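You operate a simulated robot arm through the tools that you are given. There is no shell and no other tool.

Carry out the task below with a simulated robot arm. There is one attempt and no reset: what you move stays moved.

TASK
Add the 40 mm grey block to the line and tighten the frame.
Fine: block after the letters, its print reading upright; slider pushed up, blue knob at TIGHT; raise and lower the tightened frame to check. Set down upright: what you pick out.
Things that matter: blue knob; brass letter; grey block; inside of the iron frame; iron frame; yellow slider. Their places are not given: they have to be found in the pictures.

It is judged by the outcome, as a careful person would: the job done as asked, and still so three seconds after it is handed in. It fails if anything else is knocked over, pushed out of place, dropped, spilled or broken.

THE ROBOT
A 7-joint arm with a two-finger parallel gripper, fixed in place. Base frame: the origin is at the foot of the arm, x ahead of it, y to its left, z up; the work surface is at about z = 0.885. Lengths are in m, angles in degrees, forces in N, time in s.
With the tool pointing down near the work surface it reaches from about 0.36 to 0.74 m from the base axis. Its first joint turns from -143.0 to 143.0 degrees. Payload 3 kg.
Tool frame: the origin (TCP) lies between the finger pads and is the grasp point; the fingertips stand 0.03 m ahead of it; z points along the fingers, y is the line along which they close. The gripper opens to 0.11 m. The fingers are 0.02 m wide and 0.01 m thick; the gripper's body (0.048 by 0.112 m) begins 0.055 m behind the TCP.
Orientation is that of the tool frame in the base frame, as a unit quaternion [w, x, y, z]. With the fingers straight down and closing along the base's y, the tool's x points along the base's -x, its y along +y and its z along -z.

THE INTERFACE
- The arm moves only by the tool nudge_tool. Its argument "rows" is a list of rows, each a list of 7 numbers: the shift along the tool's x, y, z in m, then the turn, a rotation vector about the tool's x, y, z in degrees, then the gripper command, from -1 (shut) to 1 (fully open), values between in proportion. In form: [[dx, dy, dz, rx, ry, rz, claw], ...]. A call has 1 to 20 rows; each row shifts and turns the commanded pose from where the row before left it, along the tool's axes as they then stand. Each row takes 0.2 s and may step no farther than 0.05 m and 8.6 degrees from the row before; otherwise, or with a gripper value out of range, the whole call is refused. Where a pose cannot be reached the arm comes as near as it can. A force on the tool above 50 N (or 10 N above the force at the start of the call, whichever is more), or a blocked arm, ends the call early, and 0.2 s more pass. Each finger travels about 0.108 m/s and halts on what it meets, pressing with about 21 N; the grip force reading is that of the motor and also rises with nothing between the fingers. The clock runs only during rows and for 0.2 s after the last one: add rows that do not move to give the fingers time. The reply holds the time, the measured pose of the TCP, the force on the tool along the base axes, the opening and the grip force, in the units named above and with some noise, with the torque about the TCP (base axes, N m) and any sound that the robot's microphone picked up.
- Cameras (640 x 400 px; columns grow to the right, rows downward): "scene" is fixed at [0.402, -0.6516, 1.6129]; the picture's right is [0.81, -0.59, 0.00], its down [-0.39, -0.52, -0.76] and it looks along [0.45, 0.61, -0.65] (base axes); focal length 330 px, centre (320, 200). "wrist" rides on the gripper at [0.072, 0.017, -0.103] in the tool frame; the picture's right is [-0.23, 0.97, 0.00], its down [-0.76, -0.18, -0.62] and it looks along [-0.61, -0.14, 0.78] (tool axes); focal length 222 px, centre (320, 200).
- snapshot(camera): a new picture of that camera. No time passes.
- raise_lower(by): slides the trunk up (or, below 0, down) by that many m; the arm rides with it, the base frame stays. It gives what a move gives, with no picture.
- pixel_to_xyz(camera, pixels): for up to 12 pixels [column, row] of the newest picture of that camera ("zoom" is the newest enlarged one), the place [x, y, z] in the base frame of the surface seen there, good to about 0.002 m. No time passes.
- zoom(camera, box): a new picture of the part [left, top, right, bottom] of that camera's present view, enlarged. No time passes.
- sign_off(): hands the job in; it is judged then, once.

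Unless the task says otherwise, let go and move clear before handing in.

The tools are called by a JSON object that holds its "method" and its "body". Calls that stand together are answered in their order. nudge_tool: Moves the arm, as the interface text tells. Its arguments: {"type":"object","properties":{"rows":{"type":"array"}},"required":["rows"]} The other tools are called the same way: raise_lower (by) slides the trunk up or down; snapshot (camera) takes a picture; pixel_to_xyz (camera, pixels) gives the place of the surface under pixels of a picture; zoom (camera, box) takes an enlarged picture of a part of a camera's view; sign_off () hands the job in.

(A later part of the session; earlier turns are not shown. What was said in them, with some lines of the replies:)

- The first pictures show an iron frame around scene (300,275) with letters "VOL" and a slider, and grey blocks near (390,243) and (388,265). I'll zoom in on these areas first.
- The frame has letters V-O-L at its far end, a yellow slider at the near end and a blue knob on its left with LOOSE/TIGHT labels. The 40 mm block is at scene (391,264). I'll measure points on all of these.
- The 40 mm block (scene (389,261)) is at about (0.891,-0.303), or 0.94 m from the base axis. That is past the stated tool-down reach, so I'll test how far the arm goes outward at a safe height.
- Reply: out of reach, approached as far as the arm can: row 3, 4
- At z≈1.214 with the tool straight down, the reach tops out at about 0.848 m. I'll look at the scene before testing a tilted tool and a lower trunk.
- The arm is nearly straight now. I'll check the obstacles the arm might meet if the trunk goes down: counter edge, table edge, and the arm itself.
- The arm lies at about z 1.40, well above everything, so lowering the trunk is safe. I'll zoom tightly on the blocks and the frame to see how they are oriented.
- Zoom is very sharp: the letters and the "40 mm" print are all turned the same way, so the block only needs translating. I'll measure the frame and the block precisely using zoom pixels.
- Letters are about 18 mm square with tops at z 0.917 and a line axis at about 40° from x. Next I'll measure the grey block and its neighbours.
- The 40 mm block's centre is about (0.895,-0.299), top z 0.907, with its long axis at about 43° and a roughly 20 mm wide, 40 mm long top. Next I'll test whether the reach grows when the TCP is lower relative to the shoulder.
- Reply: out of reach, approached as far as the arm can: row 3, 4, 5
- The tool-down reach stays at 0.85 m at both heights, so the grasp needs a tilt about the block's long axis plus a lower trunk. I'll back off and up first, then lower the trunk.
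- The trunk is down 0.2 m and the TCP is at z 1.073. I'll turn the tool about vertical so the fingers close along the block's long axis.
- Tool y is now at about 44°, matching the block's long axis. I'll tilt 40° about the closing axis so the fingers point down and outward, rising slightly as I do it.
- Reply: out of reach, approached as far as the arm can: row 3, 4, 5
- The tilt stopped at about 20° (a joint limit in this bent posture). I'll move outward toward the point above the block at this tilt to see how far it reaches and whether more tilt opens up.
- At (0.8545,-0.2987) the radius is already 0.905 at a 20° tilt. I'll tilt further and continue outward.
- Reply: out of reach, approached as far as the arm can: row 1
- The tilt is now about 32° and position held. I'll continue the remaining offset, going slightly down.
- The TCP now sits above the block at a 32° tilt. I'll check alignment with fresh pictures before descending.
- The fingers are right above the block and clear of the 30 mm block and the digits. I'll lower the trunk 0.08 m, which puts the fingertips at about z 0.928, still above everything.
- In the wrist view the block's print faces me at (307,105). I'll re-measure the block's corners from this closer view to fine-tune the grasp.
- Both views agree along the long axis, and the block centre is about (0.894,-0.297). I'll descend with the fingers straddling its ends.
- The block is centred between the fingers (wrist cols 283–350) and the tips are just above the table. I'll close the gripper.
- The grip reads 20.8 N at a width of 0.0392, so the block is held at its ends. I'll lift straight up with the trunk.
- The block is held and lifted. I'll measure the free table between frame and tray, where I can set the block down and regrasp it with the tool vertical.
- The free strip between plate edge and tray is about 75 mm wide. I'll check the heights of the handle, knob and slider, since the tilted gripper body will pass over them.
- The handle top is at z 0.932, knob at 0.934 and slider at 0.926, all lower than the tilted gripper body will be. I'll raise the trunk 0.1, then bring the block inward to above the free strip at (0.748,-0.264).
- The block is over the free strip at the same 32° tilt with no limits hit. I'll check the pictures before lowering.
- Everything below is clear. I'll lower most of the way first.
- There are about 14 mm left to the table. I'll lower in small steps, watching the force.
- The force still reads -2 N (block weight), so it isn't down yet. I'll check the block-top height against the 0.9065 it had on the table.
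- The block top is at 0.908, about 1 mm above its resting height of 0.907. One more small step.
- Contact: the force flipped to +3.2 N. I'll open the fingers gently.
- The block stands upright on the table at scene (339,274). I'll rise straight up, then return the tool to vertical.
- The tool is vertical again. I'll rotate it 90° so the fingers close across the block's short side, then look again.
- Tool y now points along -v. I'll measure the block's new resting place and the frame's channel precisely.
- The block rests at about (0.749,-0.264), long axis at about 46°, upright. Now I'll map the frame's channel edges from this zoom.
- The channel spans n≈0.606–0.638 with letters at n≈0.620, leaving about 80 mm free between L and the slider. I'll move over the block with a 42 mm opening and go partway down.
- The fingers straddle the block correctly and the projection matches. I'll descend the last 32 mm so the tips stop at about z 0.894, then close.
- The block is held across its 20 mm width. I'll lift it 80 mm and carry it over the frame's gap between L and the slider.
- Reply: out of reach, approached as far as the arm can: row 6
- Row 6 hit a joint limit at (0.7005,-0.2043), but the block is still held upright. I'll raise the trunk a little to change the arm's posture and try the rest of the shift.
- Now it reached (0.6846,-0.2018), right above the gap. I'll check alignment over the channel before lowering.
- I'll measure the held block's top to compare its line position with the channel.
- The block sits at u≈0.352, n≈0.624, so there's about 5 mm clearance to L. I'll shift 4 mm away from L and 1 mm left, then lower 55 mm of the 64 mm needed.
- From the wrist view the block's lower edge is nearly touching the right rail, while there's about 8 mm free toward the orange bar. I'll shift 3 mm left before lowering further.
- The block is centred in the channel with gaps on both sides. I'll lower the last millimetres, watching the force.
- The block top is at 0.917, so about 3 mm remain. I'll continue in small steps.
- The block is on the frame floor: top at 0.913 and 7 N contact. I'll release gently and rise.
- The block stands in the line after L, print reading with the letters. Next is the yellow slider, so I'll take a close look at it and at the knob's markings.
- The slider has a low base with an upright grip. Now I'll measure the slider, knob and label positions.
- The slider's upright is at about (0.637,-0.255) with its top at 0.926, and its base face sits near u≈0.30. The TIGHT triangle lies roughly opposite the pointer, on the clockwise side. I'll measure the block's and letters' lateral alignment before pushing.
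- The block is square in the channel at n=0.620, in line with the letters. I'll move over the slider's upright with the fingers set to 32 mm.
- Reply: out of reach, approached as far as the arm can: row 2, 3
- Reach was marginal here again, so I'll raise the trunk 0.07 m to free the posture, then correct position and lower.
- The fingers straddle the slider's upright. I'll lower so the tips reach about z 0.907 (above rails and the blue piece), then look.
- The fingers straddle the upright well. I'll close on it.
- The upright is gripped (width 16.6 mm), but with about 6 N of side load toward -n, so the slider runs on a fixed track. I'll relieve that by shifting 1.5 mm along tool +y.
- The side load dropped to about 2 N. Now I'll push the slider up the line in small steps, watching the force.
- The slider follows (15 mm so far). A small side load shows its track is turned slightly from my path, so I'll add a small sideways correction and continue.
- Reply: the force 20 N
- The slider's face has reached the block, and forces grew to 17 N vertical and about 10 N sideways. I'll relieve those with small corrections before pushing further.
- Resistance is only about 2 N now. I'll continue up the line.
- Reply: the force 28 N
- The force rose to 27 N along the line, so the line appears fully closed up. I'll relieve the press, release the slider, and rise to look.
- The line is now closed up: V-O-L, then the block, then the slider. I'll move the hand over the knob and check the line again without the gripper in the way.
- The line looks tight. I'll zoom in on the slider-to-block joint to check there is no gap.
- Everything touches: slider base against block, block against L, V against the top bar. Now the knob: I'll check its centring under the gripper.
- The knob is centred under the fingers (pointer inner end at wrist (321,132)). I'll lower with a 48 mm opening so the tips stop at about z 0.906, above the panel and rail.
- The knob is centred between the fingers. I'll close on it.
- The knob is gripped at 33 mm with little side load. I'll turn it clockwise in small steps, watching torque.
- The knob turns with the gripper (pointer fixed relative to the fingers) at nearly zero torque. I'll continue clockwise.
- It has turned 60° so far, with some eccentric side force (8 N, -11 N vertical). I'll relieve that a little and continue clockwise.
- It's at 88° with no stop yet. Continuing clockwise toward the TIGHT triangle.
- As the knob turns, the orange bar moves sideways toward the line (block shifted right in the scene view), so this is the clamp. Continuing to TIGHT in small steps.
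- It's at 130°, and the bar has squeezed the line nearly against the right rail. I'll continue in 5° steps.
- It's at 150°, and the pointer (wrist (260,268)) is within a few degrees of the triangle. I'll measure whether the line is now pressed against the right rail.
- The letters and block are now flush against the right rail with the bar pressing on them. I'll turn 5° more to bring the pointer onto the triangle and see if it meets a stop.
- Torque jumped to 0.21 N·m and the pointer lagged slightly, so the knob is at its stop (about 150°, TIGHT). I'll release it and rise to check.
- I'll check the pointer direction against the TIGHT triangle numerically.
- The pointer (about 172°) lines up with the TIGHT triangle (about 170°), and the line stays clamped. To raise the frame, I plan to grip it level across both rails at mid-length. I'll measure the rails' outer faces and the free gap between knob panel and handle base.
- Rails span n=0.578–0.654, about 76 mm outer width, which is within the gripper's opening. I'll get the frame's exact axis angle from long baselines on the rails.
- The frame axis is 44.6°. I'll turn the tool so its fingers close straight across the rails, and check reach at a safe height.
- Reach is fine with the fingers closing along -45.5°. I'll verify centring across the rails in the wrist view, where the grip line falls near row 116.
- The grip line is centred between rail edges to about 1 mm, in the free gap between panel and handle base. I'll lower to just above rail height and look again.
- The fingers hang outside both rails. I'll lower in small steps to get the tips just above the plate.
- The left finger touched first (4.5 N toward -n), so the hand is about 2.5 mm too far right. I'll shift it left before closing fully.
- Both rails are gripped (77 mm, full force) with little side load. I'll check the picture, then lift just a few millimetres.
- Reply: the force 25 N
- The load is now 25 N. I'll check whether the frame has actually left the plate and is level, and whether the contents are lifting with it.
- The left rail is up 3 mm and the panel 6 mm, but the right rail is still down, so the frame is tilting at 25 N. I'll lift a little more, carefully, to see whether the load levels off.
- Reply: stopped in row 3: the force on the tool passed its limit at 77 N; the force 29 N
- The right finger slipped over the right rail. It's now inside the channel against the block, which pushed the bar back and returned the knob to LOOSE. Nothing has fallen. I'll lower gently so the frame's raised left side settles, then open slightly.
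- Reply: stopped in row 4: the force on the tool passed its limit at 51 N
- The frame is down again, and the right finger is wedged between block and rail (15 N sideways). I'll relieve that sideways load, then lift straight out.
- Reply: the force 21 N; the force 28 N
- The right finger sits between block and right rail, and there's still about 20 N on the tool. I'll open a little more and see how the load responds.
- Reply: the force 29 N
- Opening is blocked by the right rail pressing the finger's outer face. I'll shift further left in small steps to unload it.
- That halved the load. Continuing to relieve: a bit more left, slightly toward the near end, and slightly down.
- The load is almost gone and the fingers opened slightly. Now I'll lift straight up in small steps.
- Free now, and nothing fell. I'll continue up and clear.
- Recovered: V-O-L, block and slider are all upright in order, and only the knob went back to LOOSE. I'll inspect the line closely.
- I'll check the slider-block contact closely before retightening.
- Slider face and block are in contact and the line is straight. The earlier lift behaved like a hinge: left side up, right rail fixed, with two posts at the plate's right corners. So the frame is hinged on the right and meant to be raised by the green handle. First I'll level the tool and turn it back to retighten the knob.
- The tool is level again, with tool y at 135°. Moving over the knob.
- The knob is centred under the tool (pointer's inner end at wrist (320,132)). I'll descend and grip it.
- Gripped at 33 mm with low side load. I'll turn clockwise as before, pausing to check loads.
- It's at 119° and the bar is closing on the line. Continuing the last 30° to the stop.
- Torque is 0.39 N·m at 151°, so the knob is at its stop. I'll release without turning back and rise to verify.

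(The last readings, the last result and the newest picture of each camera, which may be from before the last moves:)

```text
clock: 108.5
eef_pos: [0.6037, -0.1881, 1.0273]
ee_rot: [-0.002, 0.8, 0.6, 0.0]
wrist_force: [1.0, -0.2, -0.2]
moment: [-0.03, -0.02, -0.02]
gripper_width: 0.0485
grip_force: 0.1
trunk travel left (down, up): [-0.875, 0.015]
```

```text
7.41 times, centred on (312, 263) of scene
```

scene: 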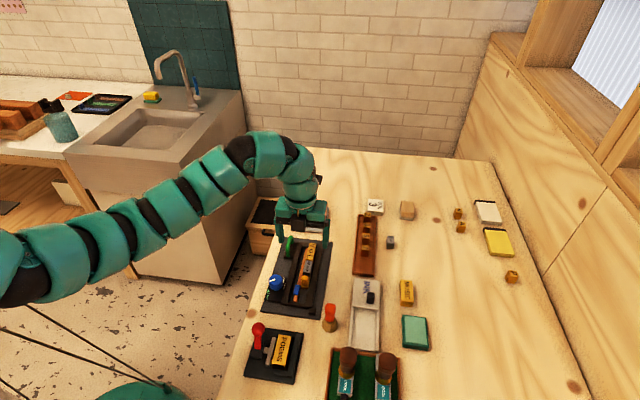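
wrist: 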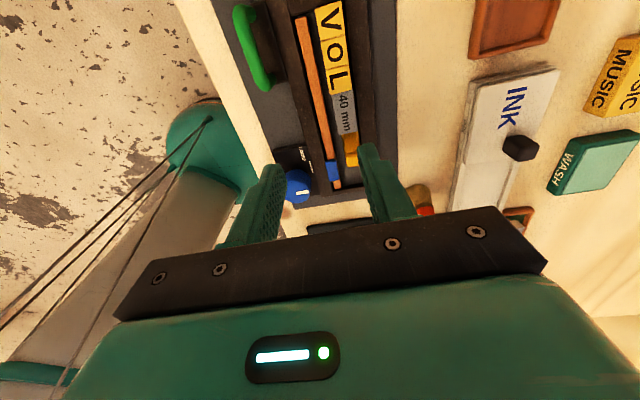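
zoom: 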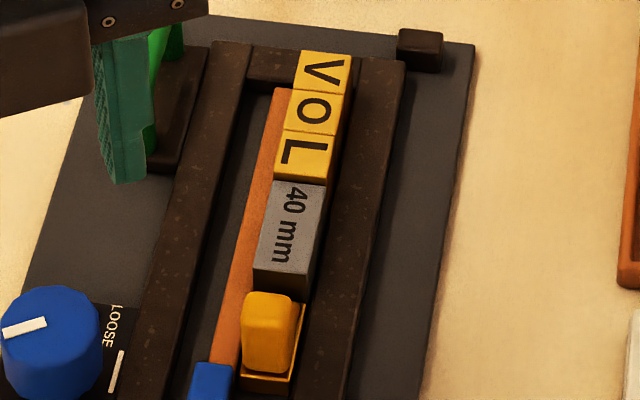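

The knob points at TIGHT and the line is pressed flush again. Now the handle: I'll turn the tool to close across the handle bar and move above it at a safe height.

{"method": "nudge_tool", "body": {"rows": [[0, 0, -0.01, 0, 0, 7.3, 0.0], [0, 0, -0.01, 0, 0, 7.3, 0.0], [0, 0, 0, 0, 0, 7.3, 0.0], [0, 0, 0, 0, 0, 7.2, 0.0], [0.0323, 0, 0, 0, 0, 0, 0.0], [0.0323, 0, 0, 0, 0, 0, 0.0], [0.0323, 0, 0, 0, 0, 0, 0.0], [0.0323, 0, 0, 0, 0, 0, 0.0], [0, 0, 0, 0, 0, 0, 0.0], [0, 0, 0, 0, 0, 0, 0.0]]}}

{"method": "snapshot", "body": {"camera": "wrist"}}

{"method": "snapshot", "body": {"camera": "scene"}}

{"method": "zoom", "body": {"camera": "scene", "box": [270, 225, 330, 275]}}

```text
clock: 110.7
eef_pos: [0.6956, -0.099, 1.0464]
ee_rot: [0.0, 0.925, 0.38, 0.0]
wrist_force: [0.2, 0.0, 0.8]
moment: [0.0, 0.01, -0.02]
gripper_width: 0.0548
grip_force: 0.0
trunk travel left (down, up): [-0.875, 0.015]
```

```text
taken
```

wrist: 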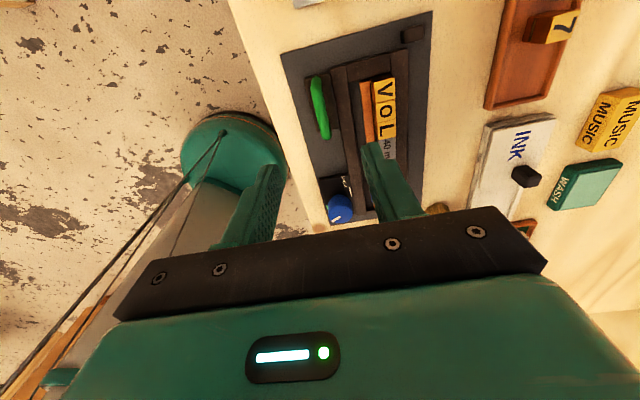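

```text
taken
```

scene: 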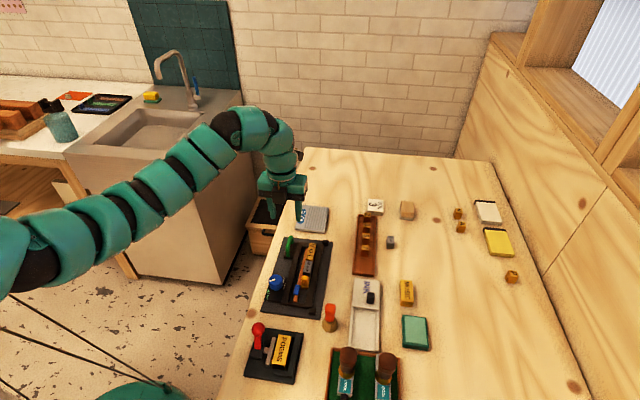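

```text
8.00 times, centred on (300, 250) of scene
```

zoom: 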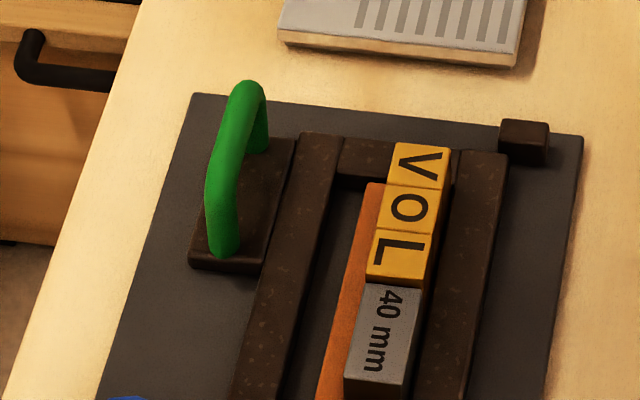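

A clear view of the handle (an arch along the line axis). I'll measure it and the hinge posts.

{"method": "pixel_to_xyz", "body": {"camera": "zoom", "pixels": [[246, 88], [240, 105], [233, 130], [226, 150], [221, 168], [222, 210], [225, 245], [262, 130], [525, 130], [240, 265], [285, 150], [205, 255]]}}

{"method": "zoom", "body": {"camera": "scene", "box": [270, 225, 300, 262]}}

{"method": "pixel_to_xyz", "body": {"camera": "zoom", "pixels": [[360, 60], [335, 60], [385, 65], [345, 100], [320, 150], [305, 190], [290, 190], [320, 190], [310, 230], [312, 290], [370, 140], [330, 130]]}}

```text
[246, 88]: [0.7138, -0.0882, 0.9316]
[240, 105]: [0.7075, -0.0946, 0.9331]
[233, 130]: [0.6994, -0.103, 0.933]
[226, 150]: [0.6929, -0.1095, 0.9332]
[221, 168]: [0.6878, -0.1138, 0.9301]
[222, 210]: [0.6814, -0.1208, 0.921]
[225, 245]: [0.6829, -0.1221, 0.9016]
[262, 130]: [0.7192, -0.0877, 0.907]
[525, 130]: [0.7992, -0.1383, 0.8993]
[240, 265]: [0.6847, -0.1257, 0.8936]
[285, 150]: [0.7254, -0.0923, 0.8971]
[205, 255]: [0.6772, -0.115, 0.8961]
```

```text
10.81 times, centred on (285, 244) of scene
```

zoom: 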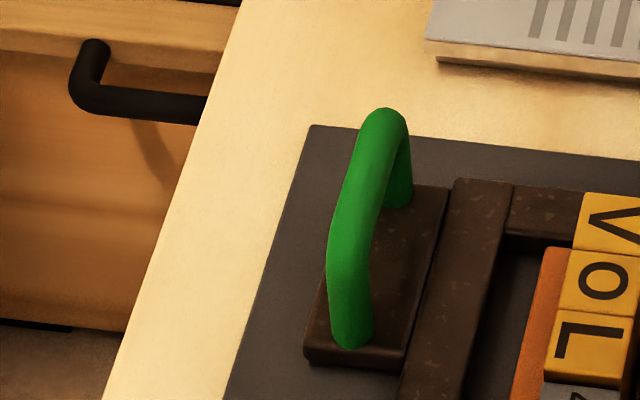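

```text
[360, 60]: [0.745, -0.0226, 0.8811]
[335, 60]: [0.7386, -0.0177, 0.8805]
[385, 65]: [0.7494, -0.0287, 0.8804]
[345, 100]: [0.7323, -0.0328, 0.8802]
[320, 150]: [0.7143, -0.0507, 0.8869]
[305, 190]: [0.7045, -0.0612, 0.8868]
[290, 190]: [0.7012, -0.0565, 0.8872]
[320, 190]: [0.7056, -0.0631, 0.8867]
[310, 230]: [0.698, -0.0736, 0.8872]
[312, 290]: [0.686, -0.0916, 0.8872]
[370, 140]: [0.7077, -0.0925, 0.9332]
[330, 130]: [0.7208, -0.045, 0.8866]
```

The handle bar centre is about (0.700,-0.101), top z 0.933, about 13 mm thick; the posts put the hinge at n≈0.659. I'll test in the air whether the tool can tilt about the hinge direction, as the lift needs.

{"method": "nudge_tool", "body": {"rows": [[0, 0, 0, 6, 0, 0, -0.3], [0, 0, 0, 6, 0, 0, -0.3], [0, 0, 0, 6, 0, 0, -0.3], [0, 0, 0, 6, 0, 0, -0.3], [0, 0, 0, 0, 0, 0, -0.3]]}}

```text
clock: 111.8
eef_pos: [0.6925, -0.0962, 1.0482]
ee_rot: [-0.193, 0.905, 0.372, -0.079]
wrist_force: [-0.3, 0.2, -0.4]
moment: [0.0, -0.01, -0.01]
gripper_width: 0.0384
grip_force: 0.0
trunk travel left (down, up): [-0.875, 0.015]
```

A tilt of 24° is reachable. I'll level again, correct over the bar, and descend partway.

{"method": "nudge_tool", "body": {"rows": [[0, 0, 0, -6, 0, 0, -0.3], [0, 0, 0, -6, 0, 0, -0.3], [0, 0, 0, -6, 0, 0, -0.3], [0, 0, 0, -6, 0, 0, -0.3], [0.0012, 0.003, 0.03, 0, 0, 0, -0.3], [0, 0, 0.03, 0, 0, 0, -0.3], [0, 0, 0, 0, 0, 0, -0.3], [0, 0, 0, 0, 0, 0, -0.3]]}}

{"method": "zoom", "body": {"camera": "wrist", "box": [220, 60, 440, 230]}}

{"method": "zoom", "body": {"camera": "scene", "box": [265, 215, 325, 275]}}

```text
clock: 113.7
eef_pos: [0.6962, -0.0952, 0.9849]
ee_rot: [0.0, 0.925, 0.38, -0.001]
wrist_force: [0.3, -0.2, -0.4]
moment: [-0.01, 0.01, -0.01]
gripper_width: 0.0384
grip_force: 0.1
trunk travel left (down, up): [-0.875, 0.015]
```

```text
2.35 times, centred on (330, 145) of wrist
```

zoom: 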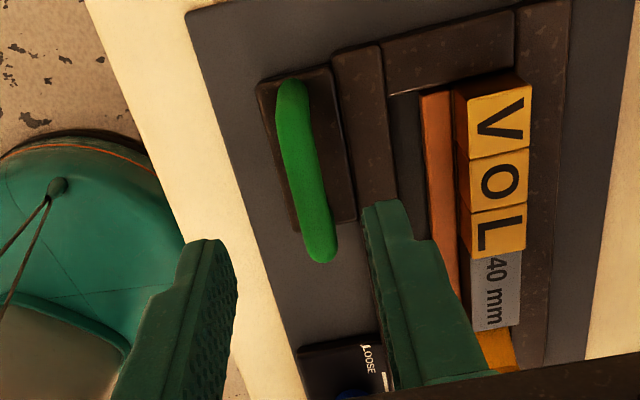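

```text
6.67 times, centred on (295, 245) of scene
```

zoom: 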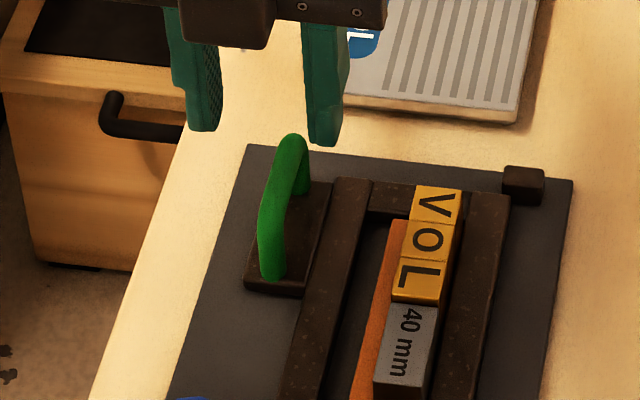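

The bar is about 5.5 mm to the right of the finger midline in the wrist view. I'll correct that and lower around the bar.

{"method": "nudge_tool", "body": {"rows": [[0.001, 0.0055, 0, 0, 0, 0, -0.3], [0, 0, 0.02, 0, 0, 0, -0.3], [0, 0, 0, 0, 0, 0, -0.3], [0, 0, 0, 0, 0, 0, -0.3]]}}

{"method": "zoom", "body": {"camera": "wrist", "box": [220, 60, 440, 230]}}

{"method": "zoom", "body": {"camera": "scene", "box": [265, 215, 325, 275]}}

```text
clock: 114.7
eef_pos: [0.7009, -0.0993, 0.9675]
ee_rot: [-0.001, 0.925, 0.38, -0.001]
wrist_force: [0.4, -0.5, 0.3]
moment: [-0.03, 0.01, 0.0]
gripper_width: 0.0384
grip_force: 0.1
trunk travel left (down, up): [-0.875, 0.015]
```

```text
2.35 times, centred on (330, 145) of wrist
```

zoom: 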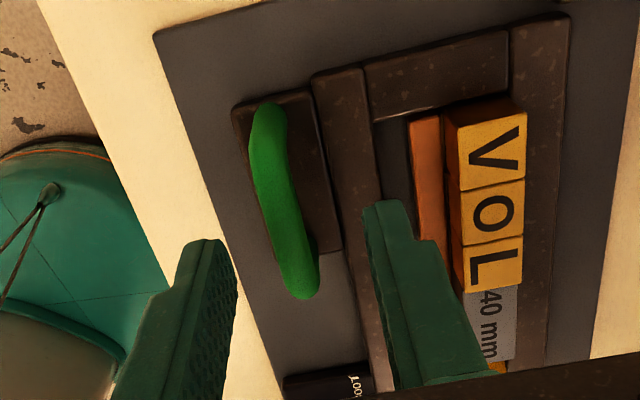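

```text
6.67 times, centred on (295, 245) of scene
```

zoom: 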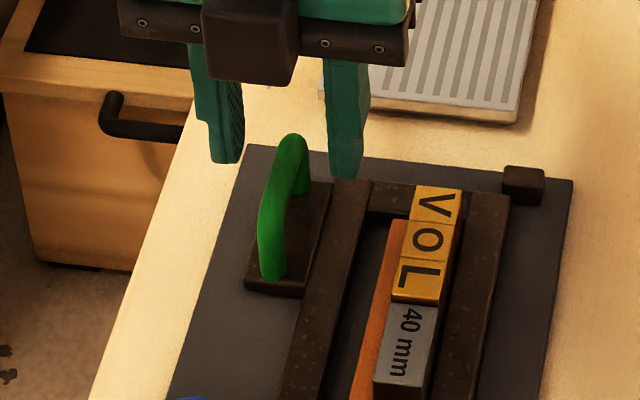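

{"method": "nudge_tool", "body": {"rows": [[0, -0.0012, 0.017, 0, 0, 0, -0.3], [0, 0, 0.016, 0, 0, 0, -0.3], [0, 0, 0, 0, 0, 0, -0.3], [0, 0, 0, 0, 0, 0, -0.3]]}}

{"method": "zoom", "body": {"camera": "wrist", "box": [220, 60, 440, 230]}}

{"method": "zoom", "body": {"camera": "scene", "box": [265, 215, 325, 275]}}

```text
clock: 115.7
eef_pos: [0.7023, -0.0994, 0.934]
ee_rot: [-0.001, 0.925, 0.38, 0.0]
wrist_force: [-1.4, 0.1, -0.2]
moment: [0.03, 0.0, 0.0]
gripper_width: 0.0385
grip_force: 0.1
trunk travel left (down, up): [-0.875, 0.015]
```

```text
2.35 times, centred on (330, 145) of wrist
```

zoom: 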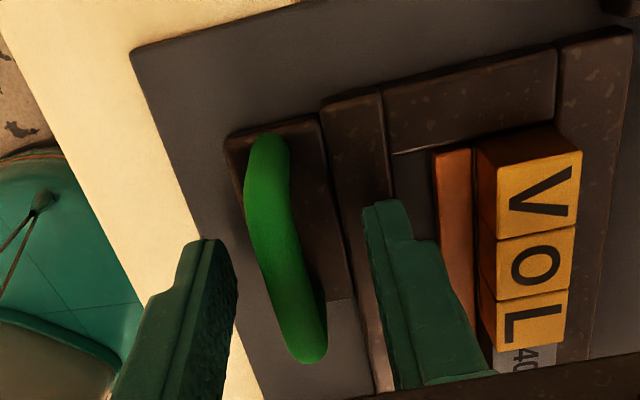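

```text
6.67 times, centred on (295, 245) of scene
```

zoom: 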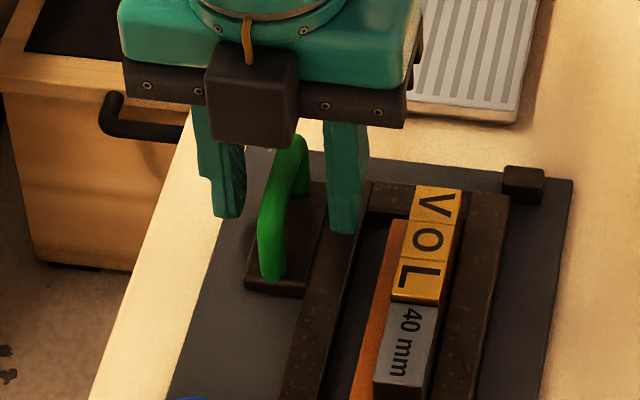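

The bar is centred between the fingers. I'll close on it and check.

{"method": "nudge_tool", "body": {"rows": [[0, 0, 0, 0, 0, 0, -0.5], [0, 0, 0, 0, 0, 0, -0.75], [0, 0, 0, 0, 0, 0, -1], [0, 0, 0, 0, 0, 0, -1]]}}

{"method": "zoom", "body": {"camera": "wrist", "box": [220, 60, 440, 230]}}

```text
clock: 116.7
eef_pos: [0.6997, -0.099, 0.9334]
ee_rot: [-0.002, 0.924, 0.381, 0.0]
wrist_force: [-6.7, 5.2, -3.8]
moment: [0.39, -0.26, 0.21]
gripper_width: 0.0106
grip_force: 44.7
trunk travel left (down, up): [-0.875, 0.015]
```

```text
2.35 times, centred on (330, 145) of wrist
```

zoom: 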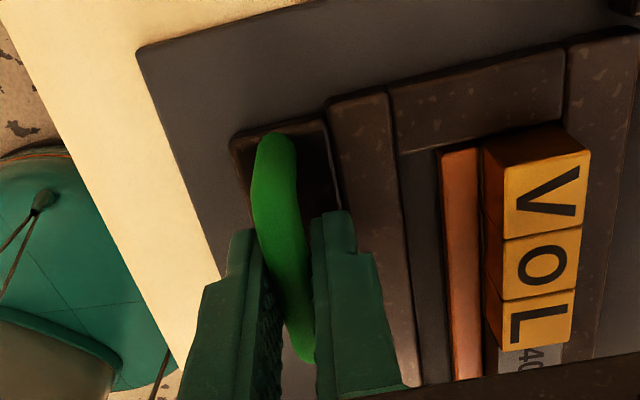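

Gripped (10.6 mm bar). I'll relieve the small side load, then raise in small arc steps about the hinge, watching load and contents.

{"method": "nudge_tool", "body": {"rows": [[0, -0.001, 0, 0, 0, 0, -1], [0, 0, 0, 0, 0, 0, -1]]}}

{"method": "nudge_tool", "body": {"rows": [[0, 0.0014, -0.0033, 2, 0, 0, -1], [0, 0.0014, -0.0033, 2, 0, 0, -1], [0, 0, 0, 0, 0, 0, -1], [0, 0, 0, 0, 0, 0, -1]]}}

{"method": "zoom", "body": {"camera": "scene", "box": [255, 225, 345, 315]}}

{"method": "pixel_to_xyz", "body": {"camera": "zoom", "pixels": [[185, 320], [270, 300], [330, 150], [360, 350], [420, 140], [395, 240], [365, 105], [350, 185], [270, 345], [345, 240]]}}

```text
clock: 117.2
eef_pos: [0.6992, -0.0981, 0.933]
ee_rot: [0.0, 0.924, 0.381, 0.0]
wrist_force: [-1.9, 5.8, -4.0]
moment: [0.0, 0.13, 0.22]
gripper_width: 0.0107
grip_force: 44.7
trunk travel left (down, up): [-0.875, 0.015]
```

```text
clock: 118.2
eef_pos: [0.7022, -0.1017, 0.9395]
ee_rot: [-0.033, 0.924, 0.38, -0.014]
wrist_force: [-1.0, 4.7, -3.2]
moment: [0.5, -0.54, 0.2]
gripper_width: 0.0105
grip_force: 44.7
trunk travel left (down, up): [-0.875, 0.015]
```

```text
4.44 times, centred on (300, 270) of scene
```

zoom: 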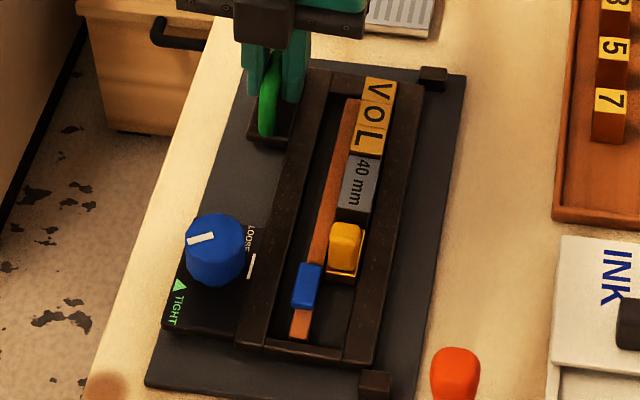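

```text
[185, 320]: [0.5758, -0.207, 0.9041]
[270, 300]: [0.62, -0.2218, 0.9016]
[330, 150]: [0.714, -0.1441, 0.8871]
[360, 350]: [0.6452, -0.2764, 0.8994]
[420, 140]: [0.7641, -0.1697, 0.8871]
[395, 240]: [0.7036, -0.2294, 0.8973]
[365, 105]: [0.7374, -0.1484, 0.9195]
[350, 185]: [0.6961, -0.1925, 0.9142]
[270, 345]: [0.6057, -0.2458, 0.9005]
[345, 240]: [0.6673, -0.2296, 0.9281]
```

The frame rises on its hinge (panel +7 mm, letters +2 mm, right rail fixed) at only about 6 N. I'll continue the arc.

{"method": "nudge_tool", "body": {"rows": [[0, 0.0014, -0.0033, 2, 0, 0, -1], [0, 0.0014, -0.0033, 2, 0, 0, -1], [0, 0.0014, -0.0033, 2, 0, 0, -1], [0, 0, 0, 0, 0, 0, -1], [0, 0, 0, 0, 0, 0, -1]]}}

{"method": "zoom", "body": {"camera": "scene", "box": [255, 225, 345, 315]}}

{"method": "pixel_to_xyz", "body": {"camera": "zoom", "pixels": [[185, 310], [270, 295], [375, 100], [370, 125], [365, 150], [355, 180], [345, 240], [395, 240]]}}

```text
clock: 119.5
eef_pos: [0.7061, -0.1046, 0.9495]
ee_rot: [-0.081, 0.921, 0.38, -0.033]
wrist_force: [-0.9, 8.0, -2.1]
moment: [-0.41, 0.52, 0.35]
gripper_width: 0.0106
grip_force: 45.2
trunk travel left (down, up): [-0.875, 0.015]
```

```text
4.44 times, centred on (300, 270) of scene
```

zoom: 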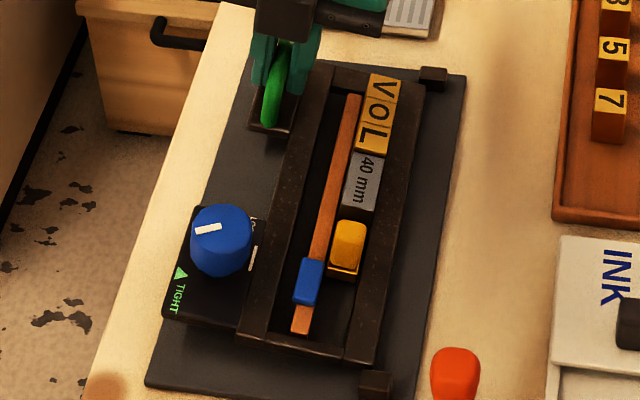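

```text
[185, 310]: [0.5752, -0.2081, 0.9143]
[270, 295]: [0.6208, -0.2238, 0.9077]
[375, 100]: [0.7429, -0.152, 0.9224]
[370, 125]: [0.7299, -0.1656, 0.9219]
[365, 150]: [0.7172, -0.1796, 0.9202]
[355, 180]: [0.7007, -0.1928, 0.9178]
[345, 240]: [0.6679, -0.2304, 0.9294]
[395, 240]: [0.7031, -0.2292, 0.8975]
```

It's at 10° tilt, and letters, block and slider rise with the frame. I'll check closely that the clamp still holds them.

{"method": "zoom", "body": {"camera": "scene", "box": [290, 236, 332, 296]}}

{"method": "snapshot", "body": {"camera": "wrist"}}

{"method": "zoom", "body": {"camera": "wrist", "box": [380, 60, 520, 230]}}

```text
6.67 times, centred on (311, 266) of scene
```

zoom: 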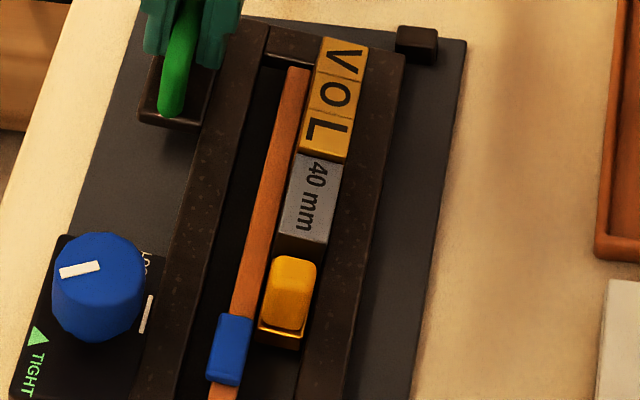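

```text
taken
```

wrist: 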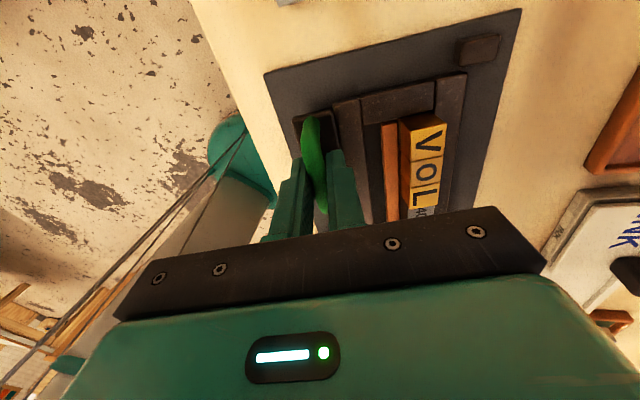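

```text
2.35 times, centred on (450, 145) of wrist
```

zoom: 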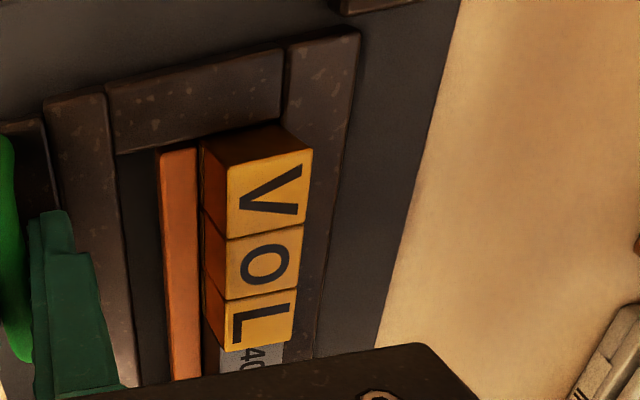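

Letters and block stay squeezed between bar and rail. I'll raise a bit more, to about 18°, to make it a proper lift check.

{"method": "nudge_tool", "body": {"rows": [[0.0005, 0.0009, -0.0033, 2, 0, 0, -1], [0, 0.0014, -0.0033, 2, 0, 0, -1], [0, 0.0014, -0.0033, 2, 0, 0, -1], [0, 0.0014, -0.0033, 2, 0, 0, -1], [0, 0, 0, 0, 0, 0, -1], [0, 0, 0, 0, 0, 0, -1]]}}

{"method": "zoom", "body": {"camera": "scene", "box": [255, 225, 345, 315]}}

{"method": "zoom", "body": {"camera": "scene", "box": [290, 236, 332, 296]}}

{"method": "pixel_to_xyz", "body": {"camera": "zoom", "pixels": [[345, 60], [335, 90], [325, 130], [310, 190], [290, 290], [370, 130], [215, 150], [95, 280], [270, 180], [340, 330]]}}

```text
clock: 120.8
eef_pos: [0.7117, -0.109, 0.958]
ee_rot: [-0.146, 0.913, 0.376, -0.061]
wrist_force: [1.9, 13.3, -23.7]
moment: [0.65, -0.67, -0.08]
gripper_width: 0.0107
grip_force: 44.8
trunk travel left (down, up): [-0.875, 0.015]
```

```text
4.44 times, centred on (300, 270) of scene
```

zoom: 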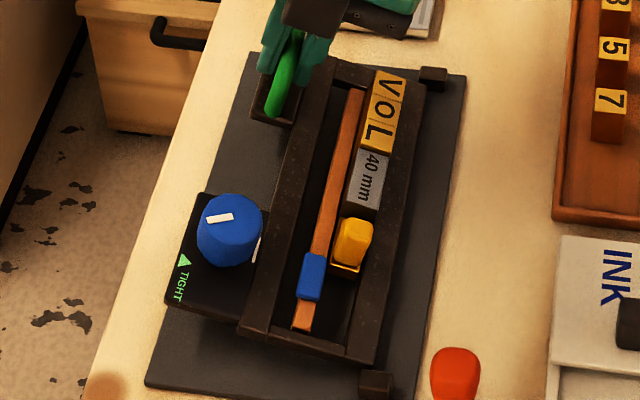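

```text
6.67 times, centred on (311, 266) of scene
```

zoom: 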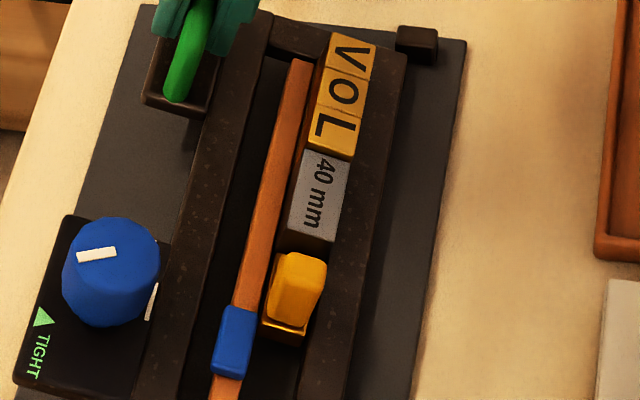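

```text
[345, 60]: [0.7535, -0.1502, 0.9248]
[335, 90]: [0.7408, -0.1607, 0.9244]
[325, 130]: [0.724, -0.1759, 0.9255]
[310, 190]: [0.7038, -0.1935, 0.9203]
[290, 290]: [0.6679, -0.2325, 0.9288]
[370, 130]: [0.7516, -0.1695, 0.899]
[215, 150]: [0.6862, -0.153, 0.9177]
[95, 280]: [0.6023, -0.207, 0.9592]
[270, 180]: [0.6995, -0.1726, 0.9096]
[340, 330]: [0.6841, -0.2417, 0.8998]
```

It's at 18° with load rising to 24 N, which looks like the hinge's top stop. The letters, block and slider stayed in place. That's enough; I'll ease back and lower along the same arc.

{"method": "nudge_tool", "body": {"rows": [[0, -0.0014, 0.0033, -2, 0, 0, -1], [0, 0, 0, 0, 0, 0, -1], [0, 0, 0, 0, 0, 0, -1]]}}

{"method": "nudge_tool", "body": {"rows": [[0, -0.0014, 0.0033, -2, 0, 0, -1], [0, -0.0014, 0.0033, -2, 0, 0, -1], [-0.0005, -0.0009, 0.0033, -2, 0, 0, -1], [0, 0, 0, 0, 0, 0, -1]]}}

{"method": "zoom", "body": {"camera": "scene", "box": [255, 225, 345, 315]}}

```text
clock: 121.7
eef_pos: [0.7089, -0.1085, 0.9575]
ee_rot: [-0.128, 0.916, 0.377, -0.053]
wrist_force: [3.3, 7.9, -2.0]
moment: [0.18, -0.38, 0.15]
gripper_width: 0.0106
grip_force: 44.7
trunk travel left (down, up): [-0.875, 0.015]
```

```text
clock: 122.7
eef_pos: [0.7045, -0.1035, 0.9488]
ee_rot: [-0.082, 0.921, 0.379, -0.034]
wrist_force: [4.4, 10.6, -4.3]
moment: [0.68, -0.54, 0.13]
gripper_width: 0.0107
grip_force: 45.2
trunk travel left (down, up): [-0.875, 0.015]
```

```text
4.44 times, centred on (300, 270) of scene
```

zoom: 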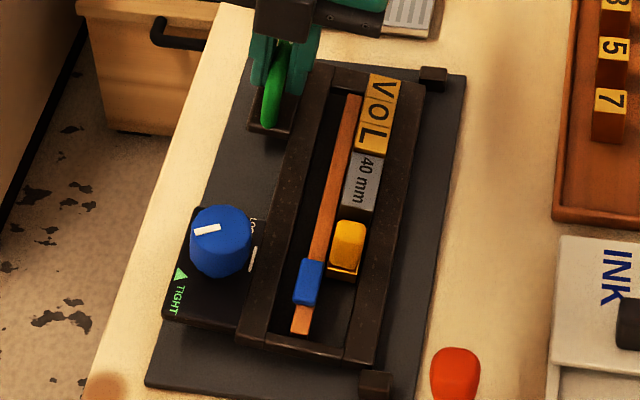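

The load dropped right after backing off, confirming a hinge stop near 17°. Continuing down.

{"method": "nudge_tool", "body": {"rows": [[0, -0.0014, 0.0033, -2, 0, 0, -1], [0, -0.0014, 0.0033, -2, 0, 0, -1], [0, -0.0014, 0.0033, -2, 0, 0, -1], [0, 0, 0, 0, 0, 0, -1]]}}

{"method": "nudge_tool", "body": {"rows": [[0, -0.0014, 0.0033, -2, 0, 0, -1], [0, 0, 0, 0, 0, 0, -1]]}}

{"method": "zoom", "body": {"camera": "scene", "box": [255, 225, 345, 315]}}

{"method": "pixel_to_xyz", "body": {"camera": "zoom", "pixels": [[185, 320], [270, 300], [365, 105], [350, 185], [395, 240], [345, 240], [270, 345]]}}

```text
clock: 123.7
eef_pos: [0.7017, -0.101, 0.9406]
ee_rot: [-0.033, 0.924, 0.38, -0.015]
wrist_force: [1.1, 5.0, -2.3]
moment: [-0.09, -0.06, 0.23]
gripper_width: 0.0108
grip_force: 45.2
trunk travel left (down, up): [-0.875, 0.015]
```

```text
clock: 124.2
eef_pos: [0.7001, -0.0987, 0.9365]
ee_rot: [-0.017, 0.925, 0.38, -0.008]
wrist_force: [-1.4, 6.3, -3.4]
moment: [0.41, -0.21, 0.23]
gripper_width: 0.0108
grip_force: 44.9
trunk travel left (down, up): [-0.875, 0.015]
```

```text
4.44 times, centred on (300, 270) of scene
```

zoom: 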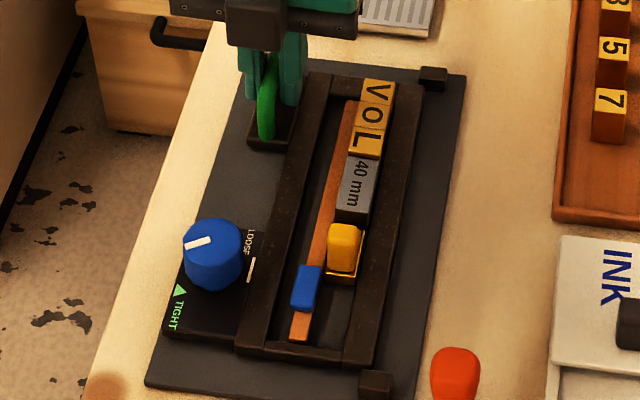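

```text
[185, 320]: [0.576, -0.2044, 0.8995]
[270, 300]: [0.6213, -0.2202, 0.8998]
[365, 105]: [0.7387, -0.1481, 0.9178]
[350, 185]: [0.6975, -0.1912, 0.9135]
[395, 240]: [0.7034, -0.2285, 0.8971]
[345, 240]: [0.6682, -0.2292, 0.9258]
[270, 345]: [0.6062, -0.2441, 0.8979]
```

About 3 mm remain at the panel. I'll make the final lowering step gently.

{"method": "nudge_tool", "body": {"rows": [[0, -0.0007, 0.0017, -1, 0, 0, -1], [0, -0.0007, 0.0016, -1, 0, 0, -1], [0, 0, 0, 0, 0, 0, -1], [0, 0, 0, 0, 0, 0, -1]]}}

{"method": "zoom", "body": {"camera": "scene", "box": [255, 225, 345, 315]}}

{"method": "pixel_to_xyz", "body": {"camera": "zoom", "pixels": [[185, 325], [270, 300], [365, 105], [350, 185], [395, 240], [345, 240], [255, 300]]}}

```text
clock: 125.2
eef_pos: [0.6995, -0.0992, 0.9343]
ee_rot: [-0.001, 0.925, 0.38, -0.002]
wrist_force: [0.6, -0.7, -1.7]
moment: [-1.03, 0.95, 0.28]
gripper_width: 0.0104
grip_force: 44.2
trunk travel left (down, up): [-0.875, 0.015]
```

```text
4.44 times, centred on (300, 270) of scene
```

zoom: 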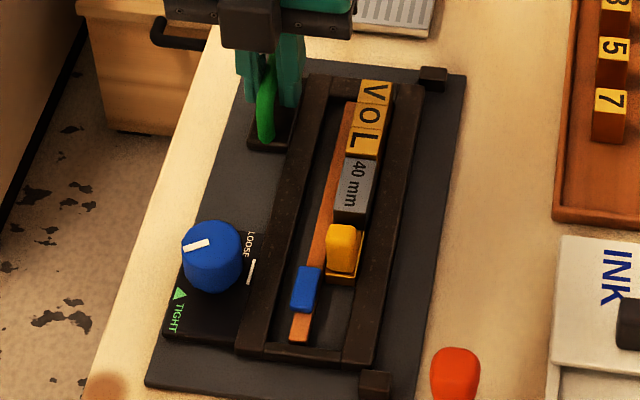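

```text
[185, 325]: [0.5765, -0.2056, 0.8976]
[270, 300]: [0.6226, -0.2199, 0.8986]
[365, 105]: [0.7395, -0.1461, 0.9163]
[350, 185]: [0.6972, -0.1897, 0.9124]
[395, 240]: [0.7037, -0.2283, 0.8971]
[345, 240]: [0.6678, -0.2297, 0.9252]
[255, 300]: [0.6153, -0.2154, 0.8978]
```

{"method": "nudge_tool", "body": {"rows": [[0, 0, 0.001, 0, 0, 0, -1], [0, 0, 0, 0, 0, 0, -1]]}}

{"method": "zoom", "body": {"camera": "scene", "box": [255, 225, 345, 315]}}

{"method": "pixel_to_xyz", "body": {"camera": "zoom", "pixels": [[185, 325], [270, 300], [365, 105], [350, 185], [395, 240], [175, 330], [255, 300]]}}

```text
clock: 125.8
eef_pos: [0.6976, -0.0985, 0.934]
ee_rot: [0.0, 0.925, 0.38, 0.001]
wrist_force: [1.9, -3.7, 9.8]
moment: [-0.91, 0.86, 0.27]
gripper_width: 0.0109
grip_force: 45.2
trunk travel left (down, up): [-0.875, 0.015]
```

```text
4.44 times, centred on (300, 270) of scene
```

zoom: 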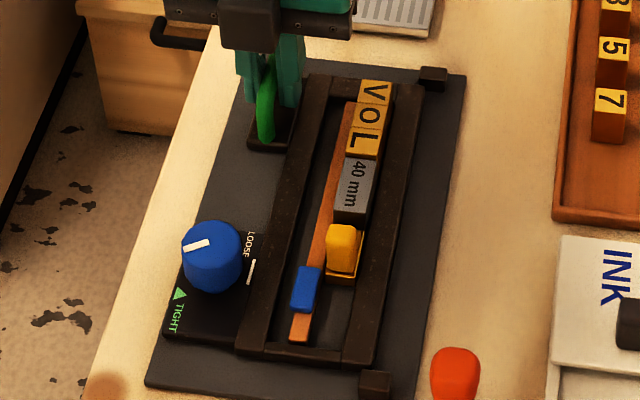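

```text
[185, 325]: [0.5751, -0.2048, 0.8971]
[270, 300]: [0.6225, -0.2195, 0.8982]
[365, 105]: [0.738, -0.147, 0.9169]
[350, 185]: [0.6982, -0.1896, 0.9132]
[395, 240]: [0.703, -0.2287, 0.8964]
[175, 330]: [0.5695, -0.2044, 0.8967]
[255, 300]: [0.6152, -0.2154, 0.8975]
```

The frame is fully down: +9.8 N contact and heights back at rest values. I'll release the handle and rise clear.

{"method": "nudge_tool", "body": {"rows": [[0, 0, 0, 0, 0, 0, -0.7], [0, 0, 0, 0, 0, 0, -0.45], [0, 0, 0, 0, 0, 0, -0.3], [0, 0, 0, 0, 0, 0, -0.3], [0, 0, -0.02, 0, 0, 0, -0.3], [0, 0, -0.03, 0, 0, 0, -0.3], [0, 0, -0.04, 0, 0, 0, -0.3], [0, 0, -0.04, 0, 0, 0, -0.3], [0, 0, 0, 0, 0, 0, -0.3]]}}

{"method": "snapshot", "body": {"camera": "scene"}}

{"method": "zoom", "body": {"camera": "scene", "box": [255, 230, 335, 315]}}

{"method": "zoom", "body": {"camera": "scene", "box": [262, 265, 322, 305]}}

```text
clock: 127.8
eef_pos: [0.6972, -0.0988, 1.0677]
ee_rot: [0.0, 0.925, 0.379, 0.0]
wrist_force: [-0.8, 0.4, -1.0]
moment: [-0.01, -0.02, 0.01]
gripper_width: 0.0386
grip_force: 0.1
trunk travel left (down, up): [-0.875, 0.015]
```

```text
taken
```

scene: 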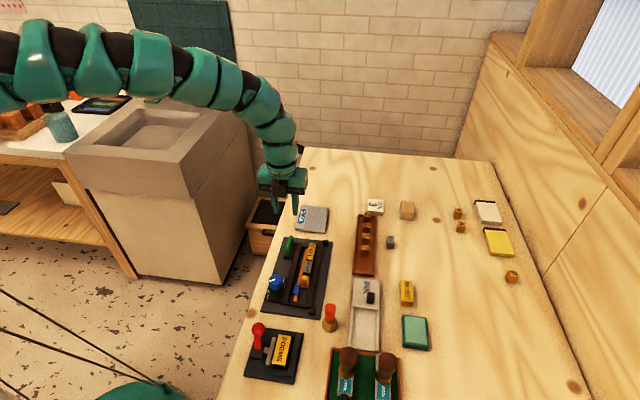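

```text
4.71 times, centred on (295, 272) of scene
```

zoom: 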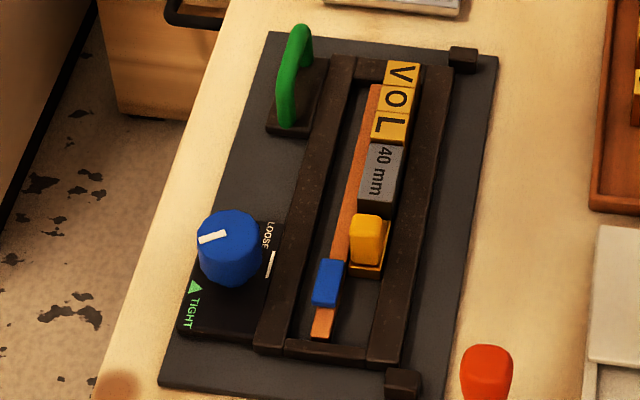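

```text
10.00 times, centred on (292, 285) of scene
```

zoom: 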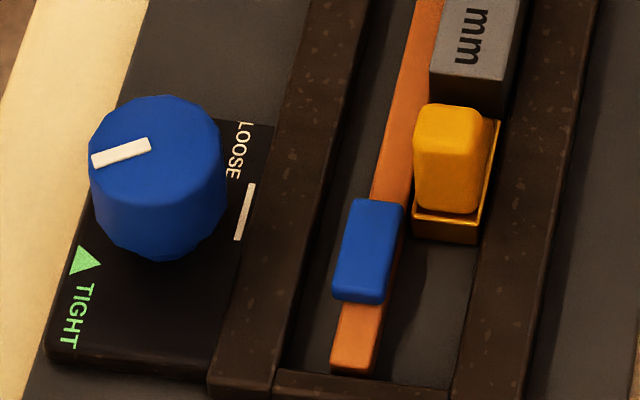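

The frame is down, the knob at TIGHT, and the line intact. One last check of the slider-block contact and the surroundings.

{"method": "zoom", "body": {"camera": "scene", "box": [298, 258, 326, 292]}}

{"method": "pixel_to_xyz", "body": {"camera": "zoom", "pixels": [[270, 175], [330, 185], [300, 180], [345, 230], [348, 222], [342, 240], [335, 205], [300, 130], [345, 215], [250, 170]]}}

{"method": "zoom", "body": {"camera": "scene", "box": [230, 180, 550, 400]}}

```text
11.76 times, centred on (312, 275) of scene
```

zoom: 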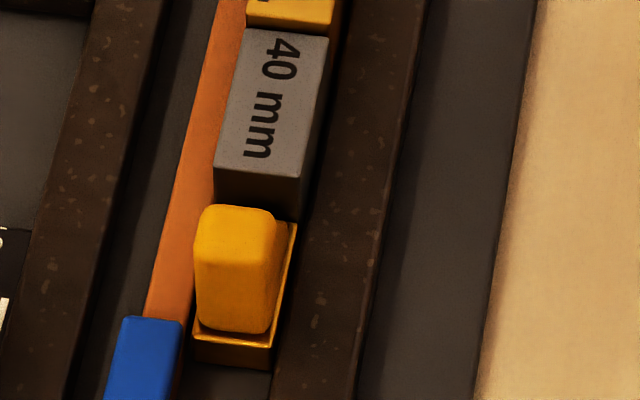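

```text
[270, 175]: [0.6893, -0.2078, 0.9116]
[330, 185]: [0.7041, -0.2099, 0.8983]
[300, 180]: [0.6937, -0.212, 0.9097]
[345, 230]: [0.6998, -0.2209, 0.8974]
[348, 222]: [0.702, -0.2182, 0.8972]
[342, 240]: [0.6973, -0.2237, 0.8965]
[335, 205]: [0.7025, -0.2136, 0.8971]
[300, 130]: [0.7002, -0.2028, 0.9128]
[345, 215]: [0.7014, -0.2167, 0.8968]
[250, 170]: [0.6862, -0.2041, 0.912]
```

```text
1.82 times, centred on (390, 290) of scene
```

zoom: 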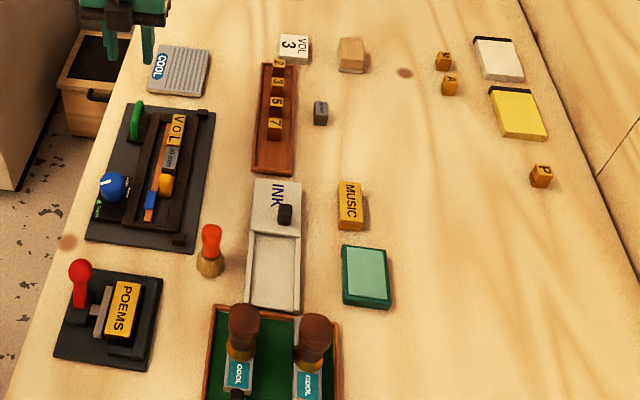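

The slider base still touches the block. The line reads V-O-L then 40 mm upright, the knob points at TIGHT, and the frame is flat on its plate. Everything else is where it started and the hand is clear, so I'm handing in.

{"method": "sign_off", "body": {}}

```text
The job is handed in.
```

The 40 mm grey block is in the line after V-O-L with its print reading upright. The yellow slider is pushed up against it and the blue knob is at TIGHT. I handed the job in; no verdict came back.

- **Picking up the block:** It was out of reach with the tool pointing straight down. I picked it up with the tool tilted, set it upright on the table, and took it again for placing.
- **First lift went wrong:** I gripped the frame across both rails, and one finger slipped over the right rail into the channel. That pushed the clamp bar back and turned the knob to LOOSE. Nothing fell or moved out of order, and I retightened the knob to its stop.
- **Raise and lower check:** The frame turned out to be hinged on the right, so I raised it by the green handle to about 17°, apparently the hinge stop, and lowered it flat again. The letters, block and slider all stayed in place.

In the last pictures the frame lies flat on its plate and the slider still touches the block. The rest of the table looks undisturbed, and the hand is clear.
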